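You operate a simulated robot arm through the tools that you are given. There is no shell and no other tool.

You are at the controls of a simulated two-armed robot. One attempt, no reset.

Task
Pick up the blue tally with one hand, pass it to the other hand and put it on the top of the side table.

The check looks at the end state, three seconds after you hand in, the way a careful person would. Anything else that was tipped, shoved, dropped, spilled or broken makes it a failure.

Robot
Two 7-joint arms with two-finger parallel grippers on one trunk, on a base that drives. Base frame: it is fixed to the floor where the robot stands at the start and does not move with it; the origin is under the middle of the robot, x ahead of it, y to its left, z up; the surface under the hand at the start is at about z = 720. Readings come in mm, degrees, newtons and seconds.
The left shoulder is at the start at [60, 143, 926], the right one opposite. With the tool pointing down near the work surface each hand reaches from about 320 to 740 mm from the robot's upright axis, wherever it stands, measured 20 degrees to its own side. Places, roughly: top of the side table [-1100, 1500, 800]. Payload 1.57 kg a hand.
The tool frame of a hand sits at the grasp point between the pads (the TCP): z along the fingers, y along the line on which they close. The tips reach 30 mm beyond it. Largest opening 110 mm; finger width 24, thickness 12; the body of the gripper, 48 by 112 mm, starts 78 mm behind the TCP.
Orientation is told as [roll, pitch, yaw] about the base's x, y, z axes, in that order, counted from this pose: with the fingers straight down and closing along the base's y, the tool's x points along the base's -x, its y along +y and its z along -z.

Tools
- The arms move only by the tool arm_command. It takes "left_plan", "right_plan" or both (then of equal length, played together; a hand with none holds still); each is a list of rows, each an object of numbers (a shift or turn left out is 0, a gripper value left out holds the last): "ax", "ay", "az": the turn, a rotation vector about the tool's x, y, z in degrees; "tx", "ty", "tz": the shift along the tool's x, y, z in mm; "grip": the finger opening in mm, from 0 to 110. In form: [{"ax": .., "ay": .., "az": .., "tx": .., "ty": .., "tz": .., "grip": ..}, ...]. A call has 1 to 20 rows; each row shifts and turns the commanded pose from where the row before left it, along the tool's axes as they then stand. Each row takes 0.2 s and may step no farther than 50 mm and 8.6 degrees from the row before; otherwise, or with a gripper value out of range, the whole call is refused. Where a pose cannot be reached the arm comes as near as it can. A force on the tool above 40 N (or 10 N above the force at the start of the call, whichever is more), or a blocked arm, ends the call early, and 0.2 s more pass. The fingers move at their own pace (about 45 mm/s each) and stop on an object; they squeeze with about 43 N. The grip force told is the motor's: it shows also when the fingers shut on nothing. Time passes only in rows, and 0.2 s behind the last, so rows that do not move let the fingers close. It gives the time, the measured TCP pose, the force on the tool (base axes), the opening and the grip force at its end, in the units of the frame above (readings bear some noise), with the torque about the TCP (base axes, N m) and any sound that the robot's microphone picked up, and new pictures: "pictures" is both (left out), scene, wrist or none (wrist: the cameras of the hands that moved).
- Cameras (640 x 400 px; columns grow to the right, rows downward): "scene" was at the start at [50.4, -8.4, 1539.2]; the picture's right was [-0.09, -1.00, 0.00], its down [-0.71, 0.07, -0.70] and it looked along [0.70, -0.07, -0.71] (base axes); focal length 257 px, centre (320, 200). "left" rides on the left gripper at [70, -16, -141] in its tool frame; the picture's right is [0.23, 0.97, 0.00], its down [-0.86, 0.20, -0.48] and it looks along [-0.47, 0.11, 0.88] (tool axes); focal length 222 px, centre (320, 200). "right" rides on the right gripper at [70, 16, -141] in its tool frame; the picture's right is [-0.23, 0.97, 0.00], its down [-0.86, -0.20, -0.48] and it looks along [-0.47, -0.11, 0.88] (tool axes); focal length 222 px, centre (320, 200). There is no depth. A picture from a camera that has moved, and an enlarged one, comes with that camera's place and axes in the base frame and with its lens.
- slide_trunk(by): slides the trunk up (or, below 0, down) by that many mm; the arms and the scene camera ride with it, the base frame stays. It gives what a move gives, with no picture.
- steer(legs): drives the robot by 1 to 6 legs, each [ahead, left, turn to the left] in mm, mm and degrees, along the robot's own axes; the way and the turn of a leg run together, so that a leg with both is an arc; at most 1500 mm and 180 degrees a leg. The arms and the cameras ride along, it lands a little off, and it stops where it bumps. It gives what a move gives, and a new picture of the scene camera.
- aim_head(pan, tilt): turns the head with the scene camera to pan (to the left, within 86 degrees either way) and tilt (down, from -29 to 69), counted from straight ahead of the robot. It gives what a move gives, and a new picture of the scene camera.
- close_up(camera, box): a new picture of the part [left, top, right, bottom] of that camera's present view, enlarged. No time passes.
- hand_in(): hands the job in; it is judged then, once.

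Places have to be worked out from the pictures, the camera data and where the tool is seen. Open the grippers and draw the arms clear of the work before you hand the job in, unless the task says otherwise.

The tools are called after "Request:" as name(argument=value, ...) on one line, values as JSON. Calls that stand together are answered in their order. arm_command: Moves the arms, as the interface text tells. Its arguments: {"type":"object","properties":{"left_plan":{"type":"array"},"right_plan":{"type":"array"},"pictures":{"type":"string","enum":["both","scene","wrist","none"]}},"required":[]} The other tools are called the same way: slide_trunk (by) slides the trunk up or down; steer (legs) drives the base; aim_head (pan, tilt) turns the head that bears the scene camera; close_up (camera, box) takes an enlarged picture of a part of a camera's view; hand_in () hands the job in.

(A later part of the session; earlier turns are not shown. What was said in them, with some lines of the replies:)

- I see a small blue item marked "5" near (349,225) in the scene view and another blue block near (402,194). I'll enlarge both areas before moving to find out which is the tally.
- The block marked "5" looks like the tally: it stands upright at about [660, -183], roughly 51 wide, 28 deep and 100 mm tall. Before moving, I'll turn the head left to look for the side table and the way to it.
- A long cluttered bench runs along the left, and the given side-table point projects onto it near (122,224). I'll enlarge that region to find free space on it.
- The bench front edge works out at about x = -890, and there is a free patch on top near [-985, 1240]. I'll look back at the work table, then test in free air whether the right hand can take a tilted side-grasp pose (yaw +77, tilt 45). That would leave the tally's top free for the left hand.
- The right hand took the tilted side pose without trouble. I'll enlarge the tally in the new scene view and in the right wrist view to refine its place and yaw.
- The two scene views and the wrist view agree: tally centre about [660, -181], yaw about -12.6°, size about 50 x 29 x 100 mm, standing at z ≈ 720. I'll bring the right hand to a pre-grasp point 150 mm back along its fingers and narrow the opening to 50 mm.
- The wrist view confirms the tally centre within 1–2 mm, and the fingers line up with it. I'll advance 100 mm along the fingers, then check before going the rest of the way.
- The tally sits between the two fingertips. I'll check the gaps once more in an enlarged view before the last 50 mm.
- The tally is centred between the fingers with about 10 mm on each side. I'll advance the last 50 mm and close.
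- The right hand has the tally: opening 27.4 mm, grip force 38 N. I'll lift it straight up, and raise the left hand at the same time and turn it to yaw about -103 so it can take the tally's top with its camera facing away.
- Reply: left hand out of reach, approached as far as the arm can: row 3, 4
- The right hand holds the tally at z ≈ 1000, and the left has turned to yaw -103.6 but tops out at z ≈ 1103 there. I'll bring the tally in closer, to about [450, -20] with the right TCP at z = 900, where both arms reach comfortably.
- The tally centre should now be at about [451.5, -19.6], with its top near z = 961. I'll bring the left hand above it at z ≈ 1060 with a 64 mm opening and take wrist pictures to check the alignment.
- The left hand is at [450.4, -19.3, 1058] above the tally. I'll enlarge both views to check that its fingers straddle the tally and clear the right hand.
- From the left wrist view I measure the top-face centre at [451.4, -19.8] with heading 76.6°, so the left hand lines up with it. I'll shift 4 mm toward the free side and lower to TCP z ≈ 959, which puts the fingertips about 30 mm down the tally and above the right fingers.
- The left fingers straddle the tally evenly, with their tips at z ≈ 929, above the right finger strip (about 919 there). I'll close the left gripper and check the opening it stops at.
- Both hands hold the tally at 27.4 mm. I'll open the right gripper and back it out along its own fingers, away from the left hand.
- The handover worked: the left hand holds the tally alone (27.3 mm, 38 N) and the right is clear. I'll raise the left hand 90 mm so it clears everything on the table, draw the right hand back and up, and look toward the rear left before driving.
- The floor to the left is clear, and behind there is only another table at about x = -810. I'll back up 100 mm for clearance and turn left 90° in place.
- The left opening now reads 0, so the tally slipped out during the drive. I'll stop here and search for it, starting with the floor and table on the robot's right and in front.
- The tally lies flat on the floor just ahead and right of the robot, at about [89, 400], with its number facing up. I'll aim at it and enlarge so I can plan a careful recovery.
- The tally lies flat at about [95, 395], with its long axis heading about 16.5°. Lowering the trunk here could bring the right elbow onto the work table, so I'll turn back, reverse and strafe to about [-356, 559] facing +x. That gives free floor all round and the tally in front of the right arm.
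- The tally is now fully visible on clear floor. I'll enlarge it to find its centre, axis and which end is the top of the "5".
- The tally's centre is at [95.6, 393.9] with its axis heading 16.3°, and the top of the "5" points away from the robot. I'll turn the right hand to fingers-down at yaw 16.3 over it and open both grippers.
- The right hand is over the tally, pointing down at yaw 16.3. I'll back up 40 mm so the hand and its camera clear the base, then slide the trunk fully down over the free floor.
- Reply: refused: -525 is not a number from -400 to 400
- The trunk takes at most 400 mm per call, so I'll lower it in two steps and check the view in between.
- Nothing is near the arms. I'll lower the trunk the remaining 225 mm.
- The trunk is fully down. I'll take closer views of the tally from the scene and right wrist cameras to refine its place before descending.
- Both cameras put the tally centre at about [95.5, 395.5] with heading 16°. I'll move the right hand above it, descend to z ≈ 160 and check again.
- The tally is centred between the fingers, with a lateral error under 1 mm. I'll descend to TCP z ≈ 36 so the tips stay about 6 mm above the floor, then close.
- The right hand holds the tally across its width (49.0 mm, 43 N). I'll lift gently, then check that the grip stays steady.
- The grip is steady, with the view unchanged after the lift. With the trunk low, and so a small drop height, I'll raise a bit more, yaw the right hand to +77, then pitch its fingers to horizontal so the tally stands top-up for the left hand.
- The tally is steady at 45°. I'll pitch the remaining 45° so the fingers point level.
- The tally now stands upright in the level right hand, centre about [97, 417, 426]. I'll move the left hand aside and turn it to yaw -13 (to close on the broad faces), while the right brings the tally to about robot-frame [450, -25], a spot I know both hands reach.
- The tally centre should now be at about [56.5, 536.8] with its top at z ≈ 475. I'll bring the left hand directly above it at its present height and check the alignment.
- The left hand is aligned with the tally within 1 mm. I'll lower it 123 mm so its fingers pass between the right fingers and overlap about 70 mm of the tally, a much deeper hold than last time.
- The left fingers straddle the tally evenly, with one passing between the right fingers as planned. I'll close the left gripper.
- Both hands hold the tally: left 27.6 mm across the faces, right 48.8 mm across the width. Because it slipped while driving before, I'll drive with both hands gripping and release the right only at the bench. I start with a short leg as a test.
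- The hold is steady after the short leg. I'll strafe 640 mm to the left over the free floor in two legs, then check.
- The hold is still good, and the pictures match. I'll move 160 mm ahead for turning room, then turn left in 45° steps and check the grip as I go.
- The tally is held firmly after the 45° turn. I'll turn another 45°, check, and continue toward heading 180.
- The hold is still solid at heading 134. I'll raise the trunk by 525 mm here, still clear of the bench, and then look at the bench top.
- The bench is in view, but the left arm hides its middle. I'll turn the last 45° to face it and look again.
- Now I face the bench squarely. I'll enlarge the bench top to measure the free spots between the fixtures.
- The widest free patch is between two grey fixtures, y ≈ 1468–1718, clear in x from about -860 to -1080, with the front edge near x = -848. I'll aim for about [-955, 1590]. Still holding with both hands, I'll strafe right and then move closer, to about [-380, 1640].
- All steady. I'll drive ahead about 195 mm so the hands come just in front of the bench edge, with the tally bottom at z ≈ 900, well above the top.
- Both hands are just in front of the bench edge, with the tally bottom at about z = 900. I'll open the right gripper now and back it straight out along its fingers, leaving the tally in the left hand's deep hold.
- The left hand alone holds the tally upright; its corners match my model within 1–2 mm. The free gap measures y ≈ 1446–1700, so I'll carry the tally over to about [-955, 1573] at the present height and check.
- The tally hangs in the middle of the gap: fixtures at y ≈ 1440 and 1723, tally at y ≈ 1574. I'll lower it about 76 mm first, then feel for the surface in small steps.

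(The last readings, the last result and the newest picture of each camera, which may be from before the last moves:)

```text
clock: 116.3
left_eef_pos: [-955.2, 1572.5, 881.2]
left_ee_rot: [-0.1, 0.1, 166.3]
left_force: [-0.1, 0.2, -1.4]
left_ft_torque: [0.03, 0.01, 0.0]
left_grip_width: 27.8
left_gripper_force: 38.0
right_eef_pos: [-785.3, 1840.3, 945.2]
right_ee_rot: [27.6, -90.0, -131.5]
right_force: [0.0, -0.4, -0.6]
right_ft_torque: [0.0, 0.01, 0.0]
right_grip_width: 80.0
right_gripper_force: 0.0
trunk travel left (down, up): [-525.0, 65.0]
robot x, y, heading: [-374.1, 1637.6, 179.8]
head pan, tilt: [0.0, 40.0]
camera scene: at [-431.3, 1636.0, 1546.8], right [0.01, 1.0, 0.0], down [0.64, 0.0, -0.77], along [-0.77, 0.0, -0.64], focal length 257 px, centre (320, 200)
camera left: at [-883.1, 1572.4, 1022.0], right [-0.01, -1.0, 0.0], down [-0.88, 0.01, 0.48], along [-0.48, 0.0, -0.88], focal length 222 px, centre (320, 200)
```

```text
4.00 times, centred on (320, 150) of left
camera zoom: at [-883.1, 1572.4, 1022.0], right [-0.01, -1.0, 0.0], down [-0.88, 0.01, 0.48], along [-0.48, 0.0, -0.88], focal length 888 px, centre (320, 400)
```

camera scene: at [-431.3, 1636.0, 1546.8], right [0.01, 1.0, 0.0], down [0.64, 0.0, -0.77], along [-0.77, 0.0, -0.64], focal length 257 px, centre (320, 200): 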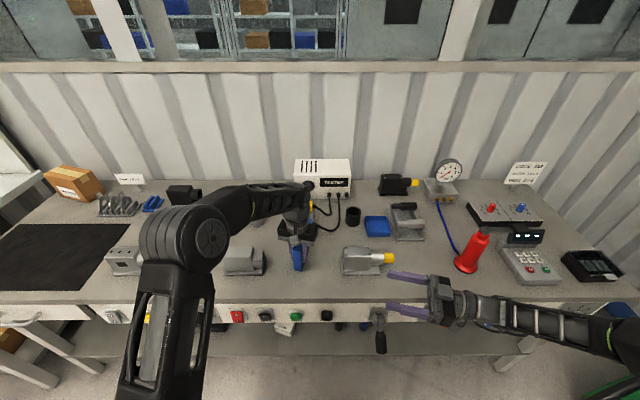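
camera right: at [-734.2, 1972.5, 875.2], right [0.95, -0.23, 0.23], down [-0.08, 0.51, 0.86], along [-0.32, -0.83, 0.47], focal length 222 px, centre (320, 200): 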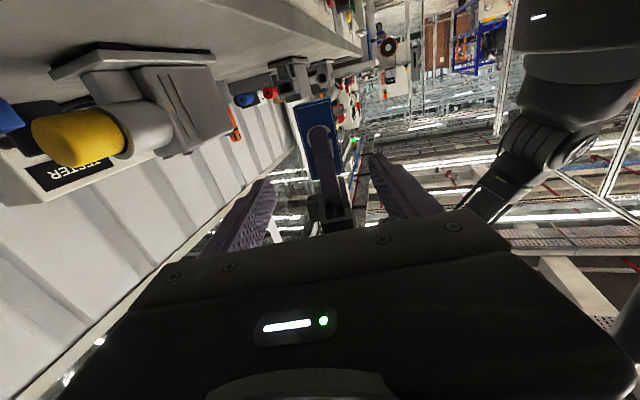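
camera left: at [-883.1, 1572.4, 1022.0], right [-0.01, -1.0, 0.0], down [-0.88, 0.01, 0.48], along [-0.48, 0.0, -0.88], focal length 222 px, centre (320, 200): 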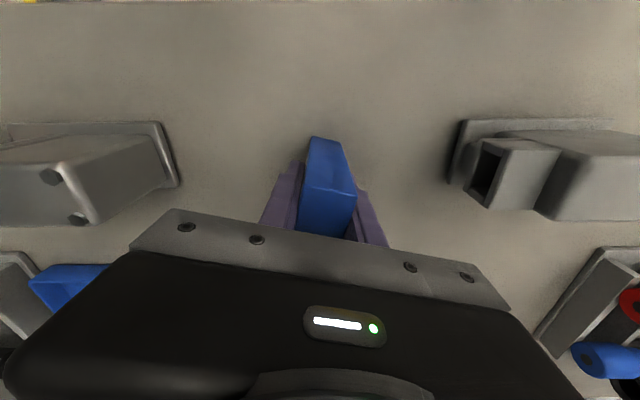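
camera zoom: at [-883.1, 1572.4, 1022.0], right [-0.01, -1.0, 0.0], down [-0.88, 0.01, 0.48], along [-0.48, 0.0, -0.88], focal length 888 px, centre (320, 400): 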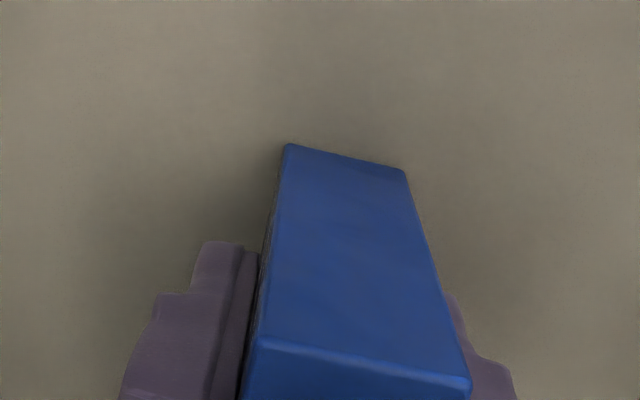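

The tally bottom is at about z = 824 with no contact yet. I'll go down in small steps and watch the vertical force.

Request:
arm_command(left_plan=[{"tz": 3}, {"tz": 3}, {"tz": 3}, {"tz": 0}], pictures="none")

Request:
arm_command(left_plan=[{"tz": 2}, {"tz": 2}, {"tz": 2}, {"tz": 0}], pictures="none")

```text
clock: 117.3
left_eef_pos: [-955.6, 1573.4, 875.7]
left_ee_rot: [0.0, -0.2, 166.3]
left_force: [-0.2, -2.2, 27.2]
left_ft_torque: [-0.03, 0.27, -0.16]
left_grip_width: 27.6
left_gripper_force: 38.4
right_eef_pos: [-783.1, 1839.0, 946.1]
right_ee_rot: [-73.5, -89.9, -30.5]
right_force: [-0.4, 1.1, -0.1]
right_ft_torque: [-0.03, 0.02, 0.0]
right_grip_width: 79.8
right_gripper_force: 0.0
trunk travel left (down, up): [-525.0, 65.0]
robot x, y, heading: [-376.6, 1637.5, 180.0]
head pan, tilt: [0.0, 40.0]
```

```text
clock: 118.3
left_eef_pos: [-952.9, 1574.1, 867.8]
left_ee_rot: [0.1, 0.0, 166.3]
left_force: [3.6, -0.2, 23.5]
left_ft_torque: [0.04, -0.1, -0.14]
left_grip_width: 27.7
left_gripper_force: 37.6
right_eef_pos: [-782.8, 1840.1, 945.6]
right_ee_rot: [-82.9, -89.9, -21.1]
right_force: [-0.1, 0.2, 0.4]
right_ft_torque: [0.03, -0.02, 0.0]
right_grip_width: 80.1
right_gripper_force: 0.1
trunk travel left (down, up): [-525.0, 65.0]
robot x, y, heading: [-374.1, 1640.7, 179.7]
head pan, tilt: [0.0, 40.0]
```

Contact: about 25 N upward, so the tally is standing on the bench top at about z = 819 and slid slightly in the fingers. I'll back off 3 mm to take the pressure off and check the pictures before opening.

Request:
arm_command(left_plan=[{"tz": -1.5}, {"tz": -1.5}, {"tz": 0}], pictures="both")

Request:
close_up(camera="scene", box=[240, 180, 400, 280])

Request:
close_up(camera="left", box=[240, 100, 400, 200])

```text
clock: 119.1
left_eef_pos: [-954.1, 1573.2, 868.2]
left_ee_rot: [0.1, 0.2, 166.3]
left_force: [0.7, 0.4, -0.8]
left_ft_torque: [-0.03, -0.03, 0.01]
left_grip_width: 27.5
left_gripper_force: 37.8
right_eef_pos: [-785.0, 1839.8, 944.7]
right_ee_rot: [29.7, -89.8, -133.6]
right_force: [0.3, -0.5, -0.8]
right_ft_torque: [-0.01, -0.01, 0.03]
right_grip_width: 79.8
right_gripper_force: 0.0
trunk travel left (down, up): [-525.0, 65.0]
robot x, y, heading: [-376.0, 1632.7, 179.7]
head pan, tilt: [0.0, 40.0]
camera scene: at [-431.4, 1635.9, 1546.6], right [0.01, 1.0, 0.0], down [0.64, 0.0, -0.77], along [-0.77, 0.0, -0.64], focal length 257 px, centre (320, 200)
camera left: at [-882.8, 1572.1, 1009.2], right [-0.01, -1.0, 0.0], down [-0.88, 0.01, 0.48], along [-0.48, 0.0, -0.88], focal length 222 px, centre (320, 200)
```

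scene: 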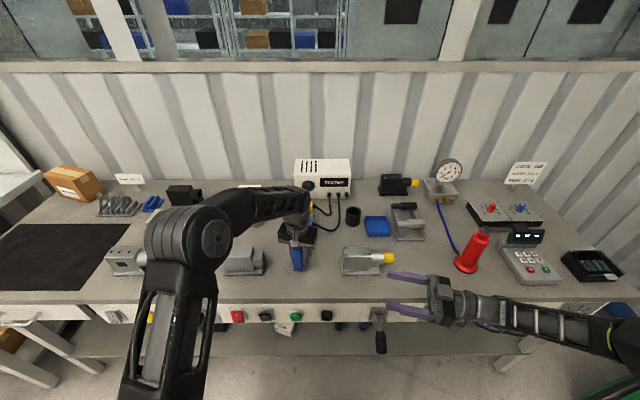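
left: 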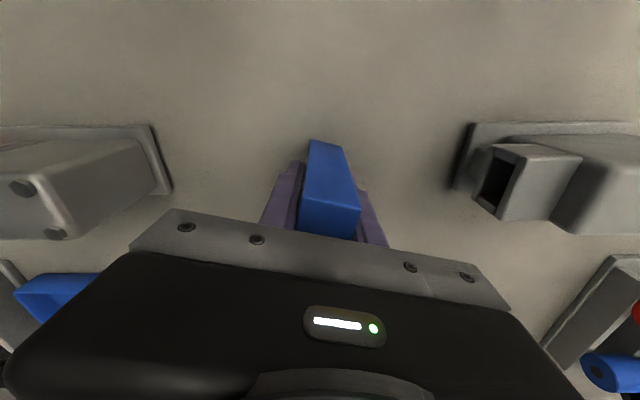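

```text
4.00 times, centred on (320, 230) of scene
camera zoom: at [-431.4, 1635.9, 1546.6], right [0.01, 1.0, 0.0], down [0.64, 0.0, -0.77], along [-0.77, 0.0, -0.64], focal length 1027 px, centre (320, 80)
```

zoom: 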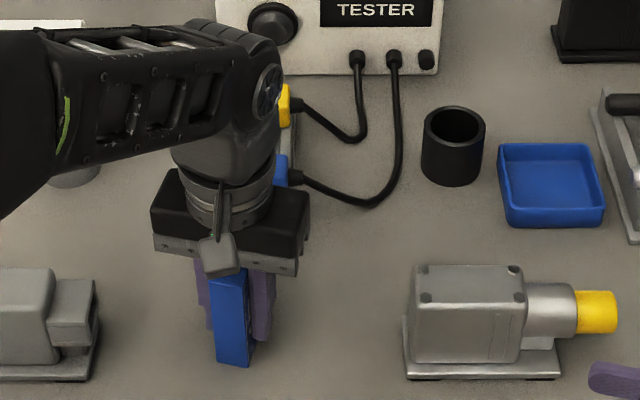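

```text
4.00 times, centred on (320, 150) of left
camera zoom: at [-882.8, 1572.1, 1009.2], right [-0.01, -1.0, 0.0], down [-0.88, 0.01, 0.48], along [-0.48, 0.0, -0.88], focal length 888 px, centre (320, 400)
```

zoom: 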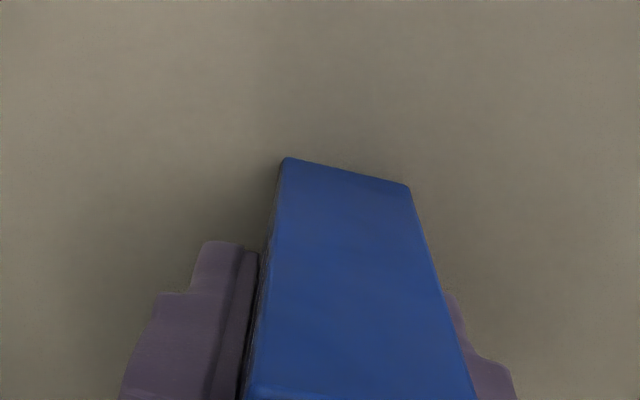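

The force is back to about zero, and the tally stands upright between the fixtures with bare bench under it. I'll touch down by 0.8 mm and open the fingers gradually.

Request:
arm_command(left_plan=[{"tz": 0.8}, {"grip": 31}, {"grip": 34}, {"grip": 38}, {"grip": 44}, {"grip": 52}, {"grip": 60}, {"grip": 60}], pictures="both")

Request:
close_up(camera="left", box=[240, 100, 400, 200])

Request:
close_up(camera="scene", box=[240, 180, 400, 280])

```text
clock: 120.9
left_eef_pos: [-955.5, 1572.6, 869.2]
left_ee_rot: [-0.1, 0.0, 166.3]
left_force: [0.2, 0.5, 0.4]
left_ft_torque: [-0.07, -0.01, 0.01]
left_grip_width: 59.8
left_gripper_force: 0.0
right_eef_pos: [-784.2, 1838.5, 944.3]
right_ee_rot: [22.8, -90.0, -126.7]
right_force: [-0.3, -0.7, 0.5]
right_ft_torque: [0.0, 0.05, -0.02]
right_grip_width: 80.3
right_gripper_force: 0.0
trunk travel left (down, up): [-525.0, 65.0]
robot x, y, heading: [-376.0, 1634.3, 179.7]
head pan, tilt: [0.0, 40.0]
camera scene: at [-431.2, 1636.0, 1546.8], right [0.01, 1.0, 0.0], down [0.64, 0.0, -0.77], along [-0.77, 0.0, -0.64], focal length 257 px, centre (320, 200)
camera left: at [-883.1, 1572.7, 1009.7], right [-0.01, -1.0, 0.0], down [-0.88, 0.01, 0.48], along [-0.48, 0.0, -0.88], focal length 222 px, centre (320, 200)
```

scene: 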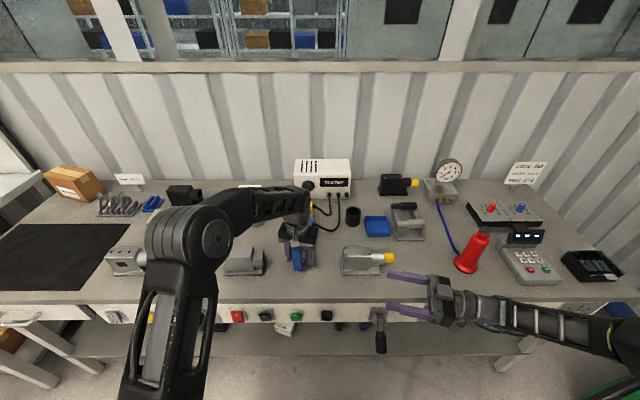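
left: 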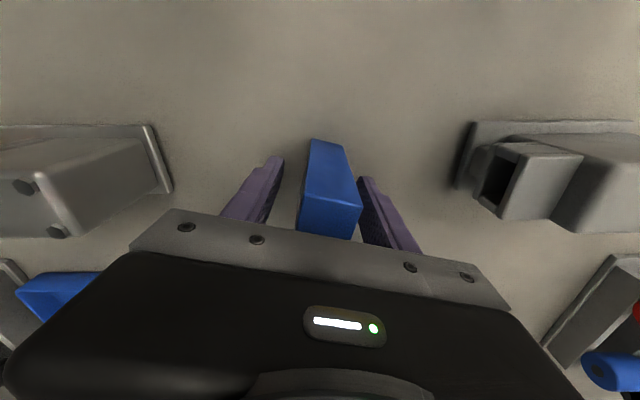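

```text
4.00 times, centred on (320, 150) of left
camera zoom: at [-883.1, 1572.7, 1009.7], right [-0.01, -1.0, 0.0], down [-0.88, 0.01, 0.48], along [-0.48, 0.0, -0.88], focal length 888 px, centre (320, 400)
```

zoom: 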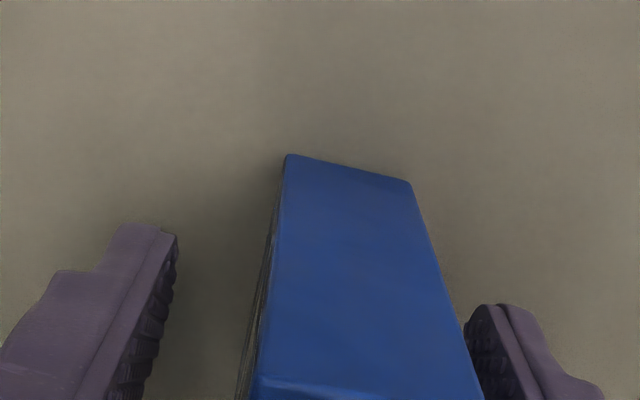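

```text
4.00 times, centred on (320, 230) of scene
camera zoom: at [-431.2, 1636.0, 1546.8], right [0.01, 1.0, 0.0], down [0.64, 0.0, -0.77], along [-0.77, 0.0, -0.64], focal length 1027 px, centre (320, 80)
```

zoom: 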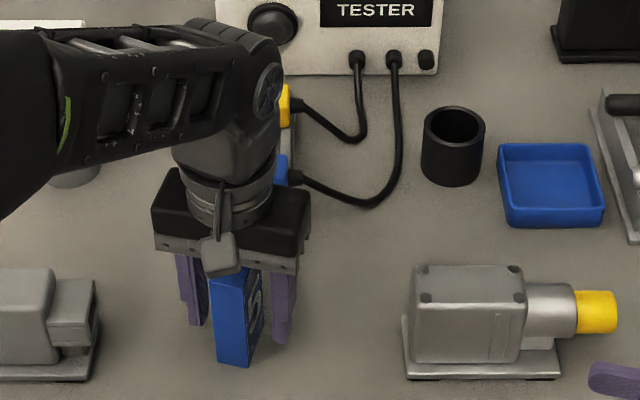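

The tally stands free, centred between the open fingers, and its corners match an upright pose with its bottom at z ≈ 819. I'll raise the left hand straight up.

Request:
arm_command(left_plan=[{"tz": -8}, {"tz": -12}, {"tz": -15}, {"tz": -15}, {"tz": -15}, {"tz": -15}, {"tz": -15}, {"tz": -15}, {"tz": -10}, {"tz": 0}], pictures="both")

Request:
close_up(camera="scene", box=[240, 180, 400, 280])

```text
clock: 123.1
left_eef_pos: [-955.2, 1574.9, 990.3]
left_ee_rot: [0.0, 0.2, 166.4]
left_force: [-0.2, 0.5, -0.5]
left_ft_torque: [-0.02, 0.03, 0.0]
left_grip_width: 59.8
left_gripper_force: 0.0
right_eef_pos: [-784.4, 1839.8, 945.0]
right_ee_rot: [24.7, -90.0, -128.6]
right_force: [-0.8, 0.9, 0.0]
right_ft_torque: [0.0, 0.01, 0.01]
right_grip_width: 80.1
right_gripper_force: 0.2
trunk travel left (down, up): [-525.0, 65.0]
robot x, y, heading: [-376.5, 1636.0, 179.6]
head pan, tilt: [0.0, 40.0]
camera scene: at [-431.2, 1636.0, 1546.8], right [0.01, 1.0, 0.0], down [0.64, 0.0, -0.77], along [-0.77, 0.0, -0.64], focal length 257 px, centre (320, 200)
camera left: at [-883.4, 1572.8, 1130.0], right [-0.01, -1.0, 0.0], down [-0.88, 0.01, 0.48], along [-0.48, 0.0, -0.88], focal length 222 px, centre (320, 200)
```

scene: 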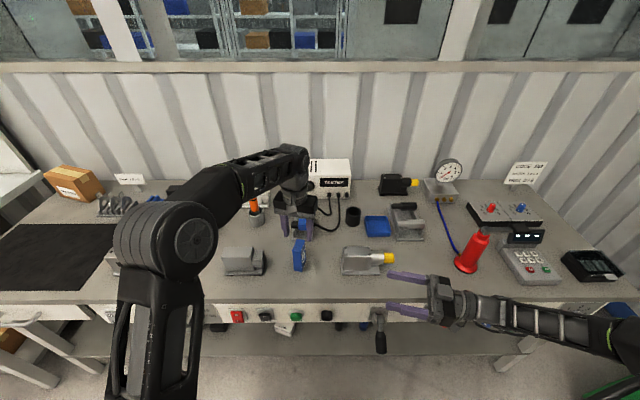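
left: 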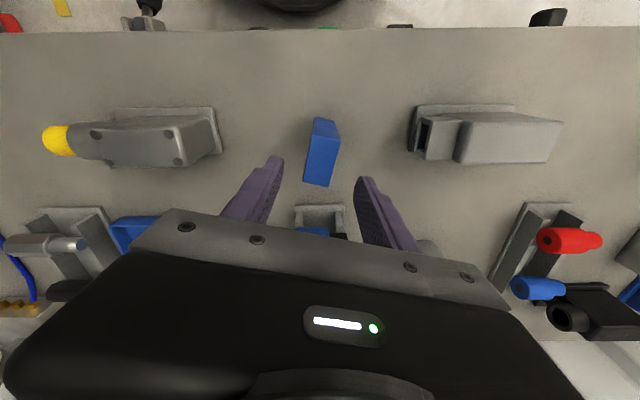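

```text
4.00 times, centred on (320, 230) of scene
camera zoom: at [-431.2, 1636.0, 1546.8], right [0.01, 1.0, 0.0], down [0.64, 0.0, -0.77], along [-0.77, 0.0, -0.64], focal length 1027 px, centre (320, 80)
```

zoom: 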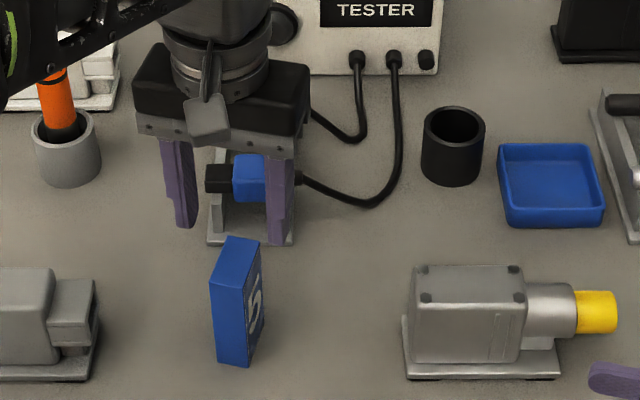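

The tally is standing upright on the bench and nothing around it has moved. I'll draw the left hand back toward the robot, with fingertips 40 mm above the tally's top, and then back the robot away.

Request:
arm_command(left_plan=[{"tx": 15}, {"tx": 25}, {"tx": 30}, {"tx": 35}, {"tx": 35}, {"tx": 30}, {"tx": 0}], pictures="none")

Request:
steer(legs=[[-220, 0, 0]])

Request:
close_up(camera="scene", box=[200, 130, 440, 280])

```text
clock: 124.7
left_eef_pos: [-790.3, 1534.2, 989.8]
left_ee_rot: [0.1, 0.1, 166.4]
left_force: [-0.3, 0.0, 0.7]
left_ft_torque: [0.01, 0.04, -0.01]
left_grip_width: 59.8
left_gripper_force: 0.1
right_eef_pos: [-785.4, 1839.1, 945.3]
right_ee_rot: [31.8, -90.0, -135.7]
right_force: [0.2, 0.1, 0.0]
right_ft_torque: [-0.04, 0.0, -0.02]
right_grip_width: 79.9
right_gripper_force: 0.0
trunk travel left (down, up): [-525.0, 65.0]
robot x, y, heading: [-374.9, 1638.6, 179.8]
head pan, tilt: [0.0, 40.0]
```

```text
clock: 126.4
left_eef_pos: [-566.8, 1532.1, 990.4]
left_ee_rot: [0.1, 0.0, 166.4]
left_force: [0.1, 0.0, -0.2]
left_ft_torque: [-0.05, 0.02, -0.03]
left_grip_width: 60.2
left_gripper_force: 0.1
right_eef_pos: [-563.1, 1838.2, 946.4]
right_ee_rot: [-48.5, -89.8, -55.2]
right_force: [0.1, 0.4, 0.1]
right_ft_torque: [0.03, 0.01, -0.03]
right_grip_width: 80.0
right_gripper_force: 0.2
trunk travel left (down, up): [-525.0, 65.0]
robot x, y, heading: [-151.3, 1632.2, 179.6]
head pan, tilt: [0.0, 40.0]
camera scene: at [-207.7, 1634.8, 1546.9], right [0.0, 1.0, 0.0], down [0.64, 0.0, -0.77], along [-0.77, 0.0, -0.64], focal length 257 px, centre (320, 200)
```

scene: 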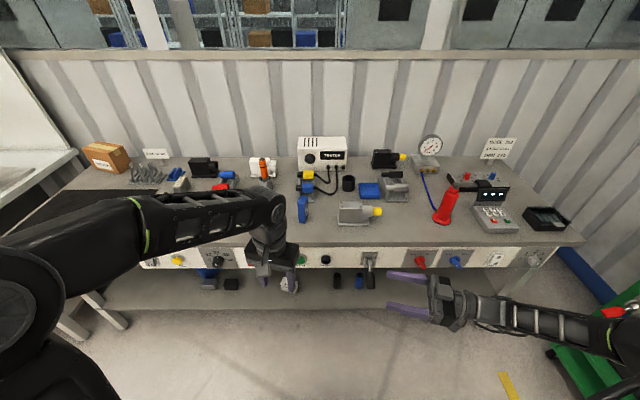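

```text
2.67 times, centred on (320, 205) of scene
camera zoom: at [-207.7, 1634.8, 1546.9], right [0.0, 1.0, 0.0], down [0.64, 0.0, -0.77], along [-0.77, 0.0, -0.64], focal length 685 px, centre (320, 187)
```

zoom: 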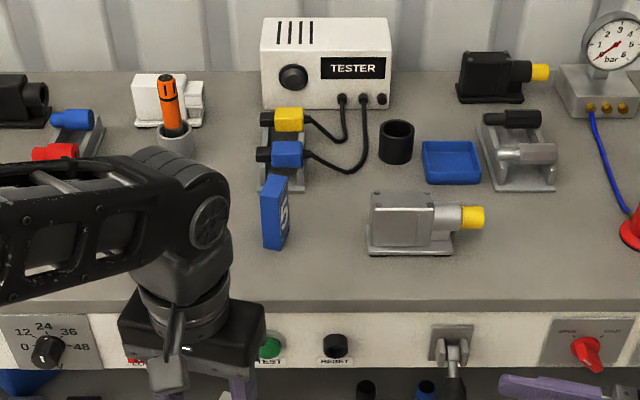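

The tally stands upright and undisturbed on the side table, the neighbouring items are as they were, and both grippers are open and well clear. I'm handing the job in.

Request:
hand_in()

```text
The job is handed in.
```

The blue tally (the block marked "5") is standing upright on the side table at about [-955, 1573], and the job is handed in. It was dropped once on the way.

- **Drop:** I picked it up from the work table with the right hand and passed it to the left. When the base turned, it slipped from the left hand's shallow hold and fell to the floor. I saw no damage to it in the pictures.
- **Recovery:** I picked it up off the floor with the right hand and passed it to the left again with a deeper hold. Both hands kept hold of it for the drive, and the left hand set it down alone.
- **Set-down:** The table top turned out to be at about z = 819, not 800. The tally pressed on it with about 25 N and slid slightly in the fingers before I backed off.

In the last pictures the items around the tally on the side table had not moved. Both grippers were open and clear when I handed in. I did not look at the work table again at the end, but nothing there had moved in the earlier views.
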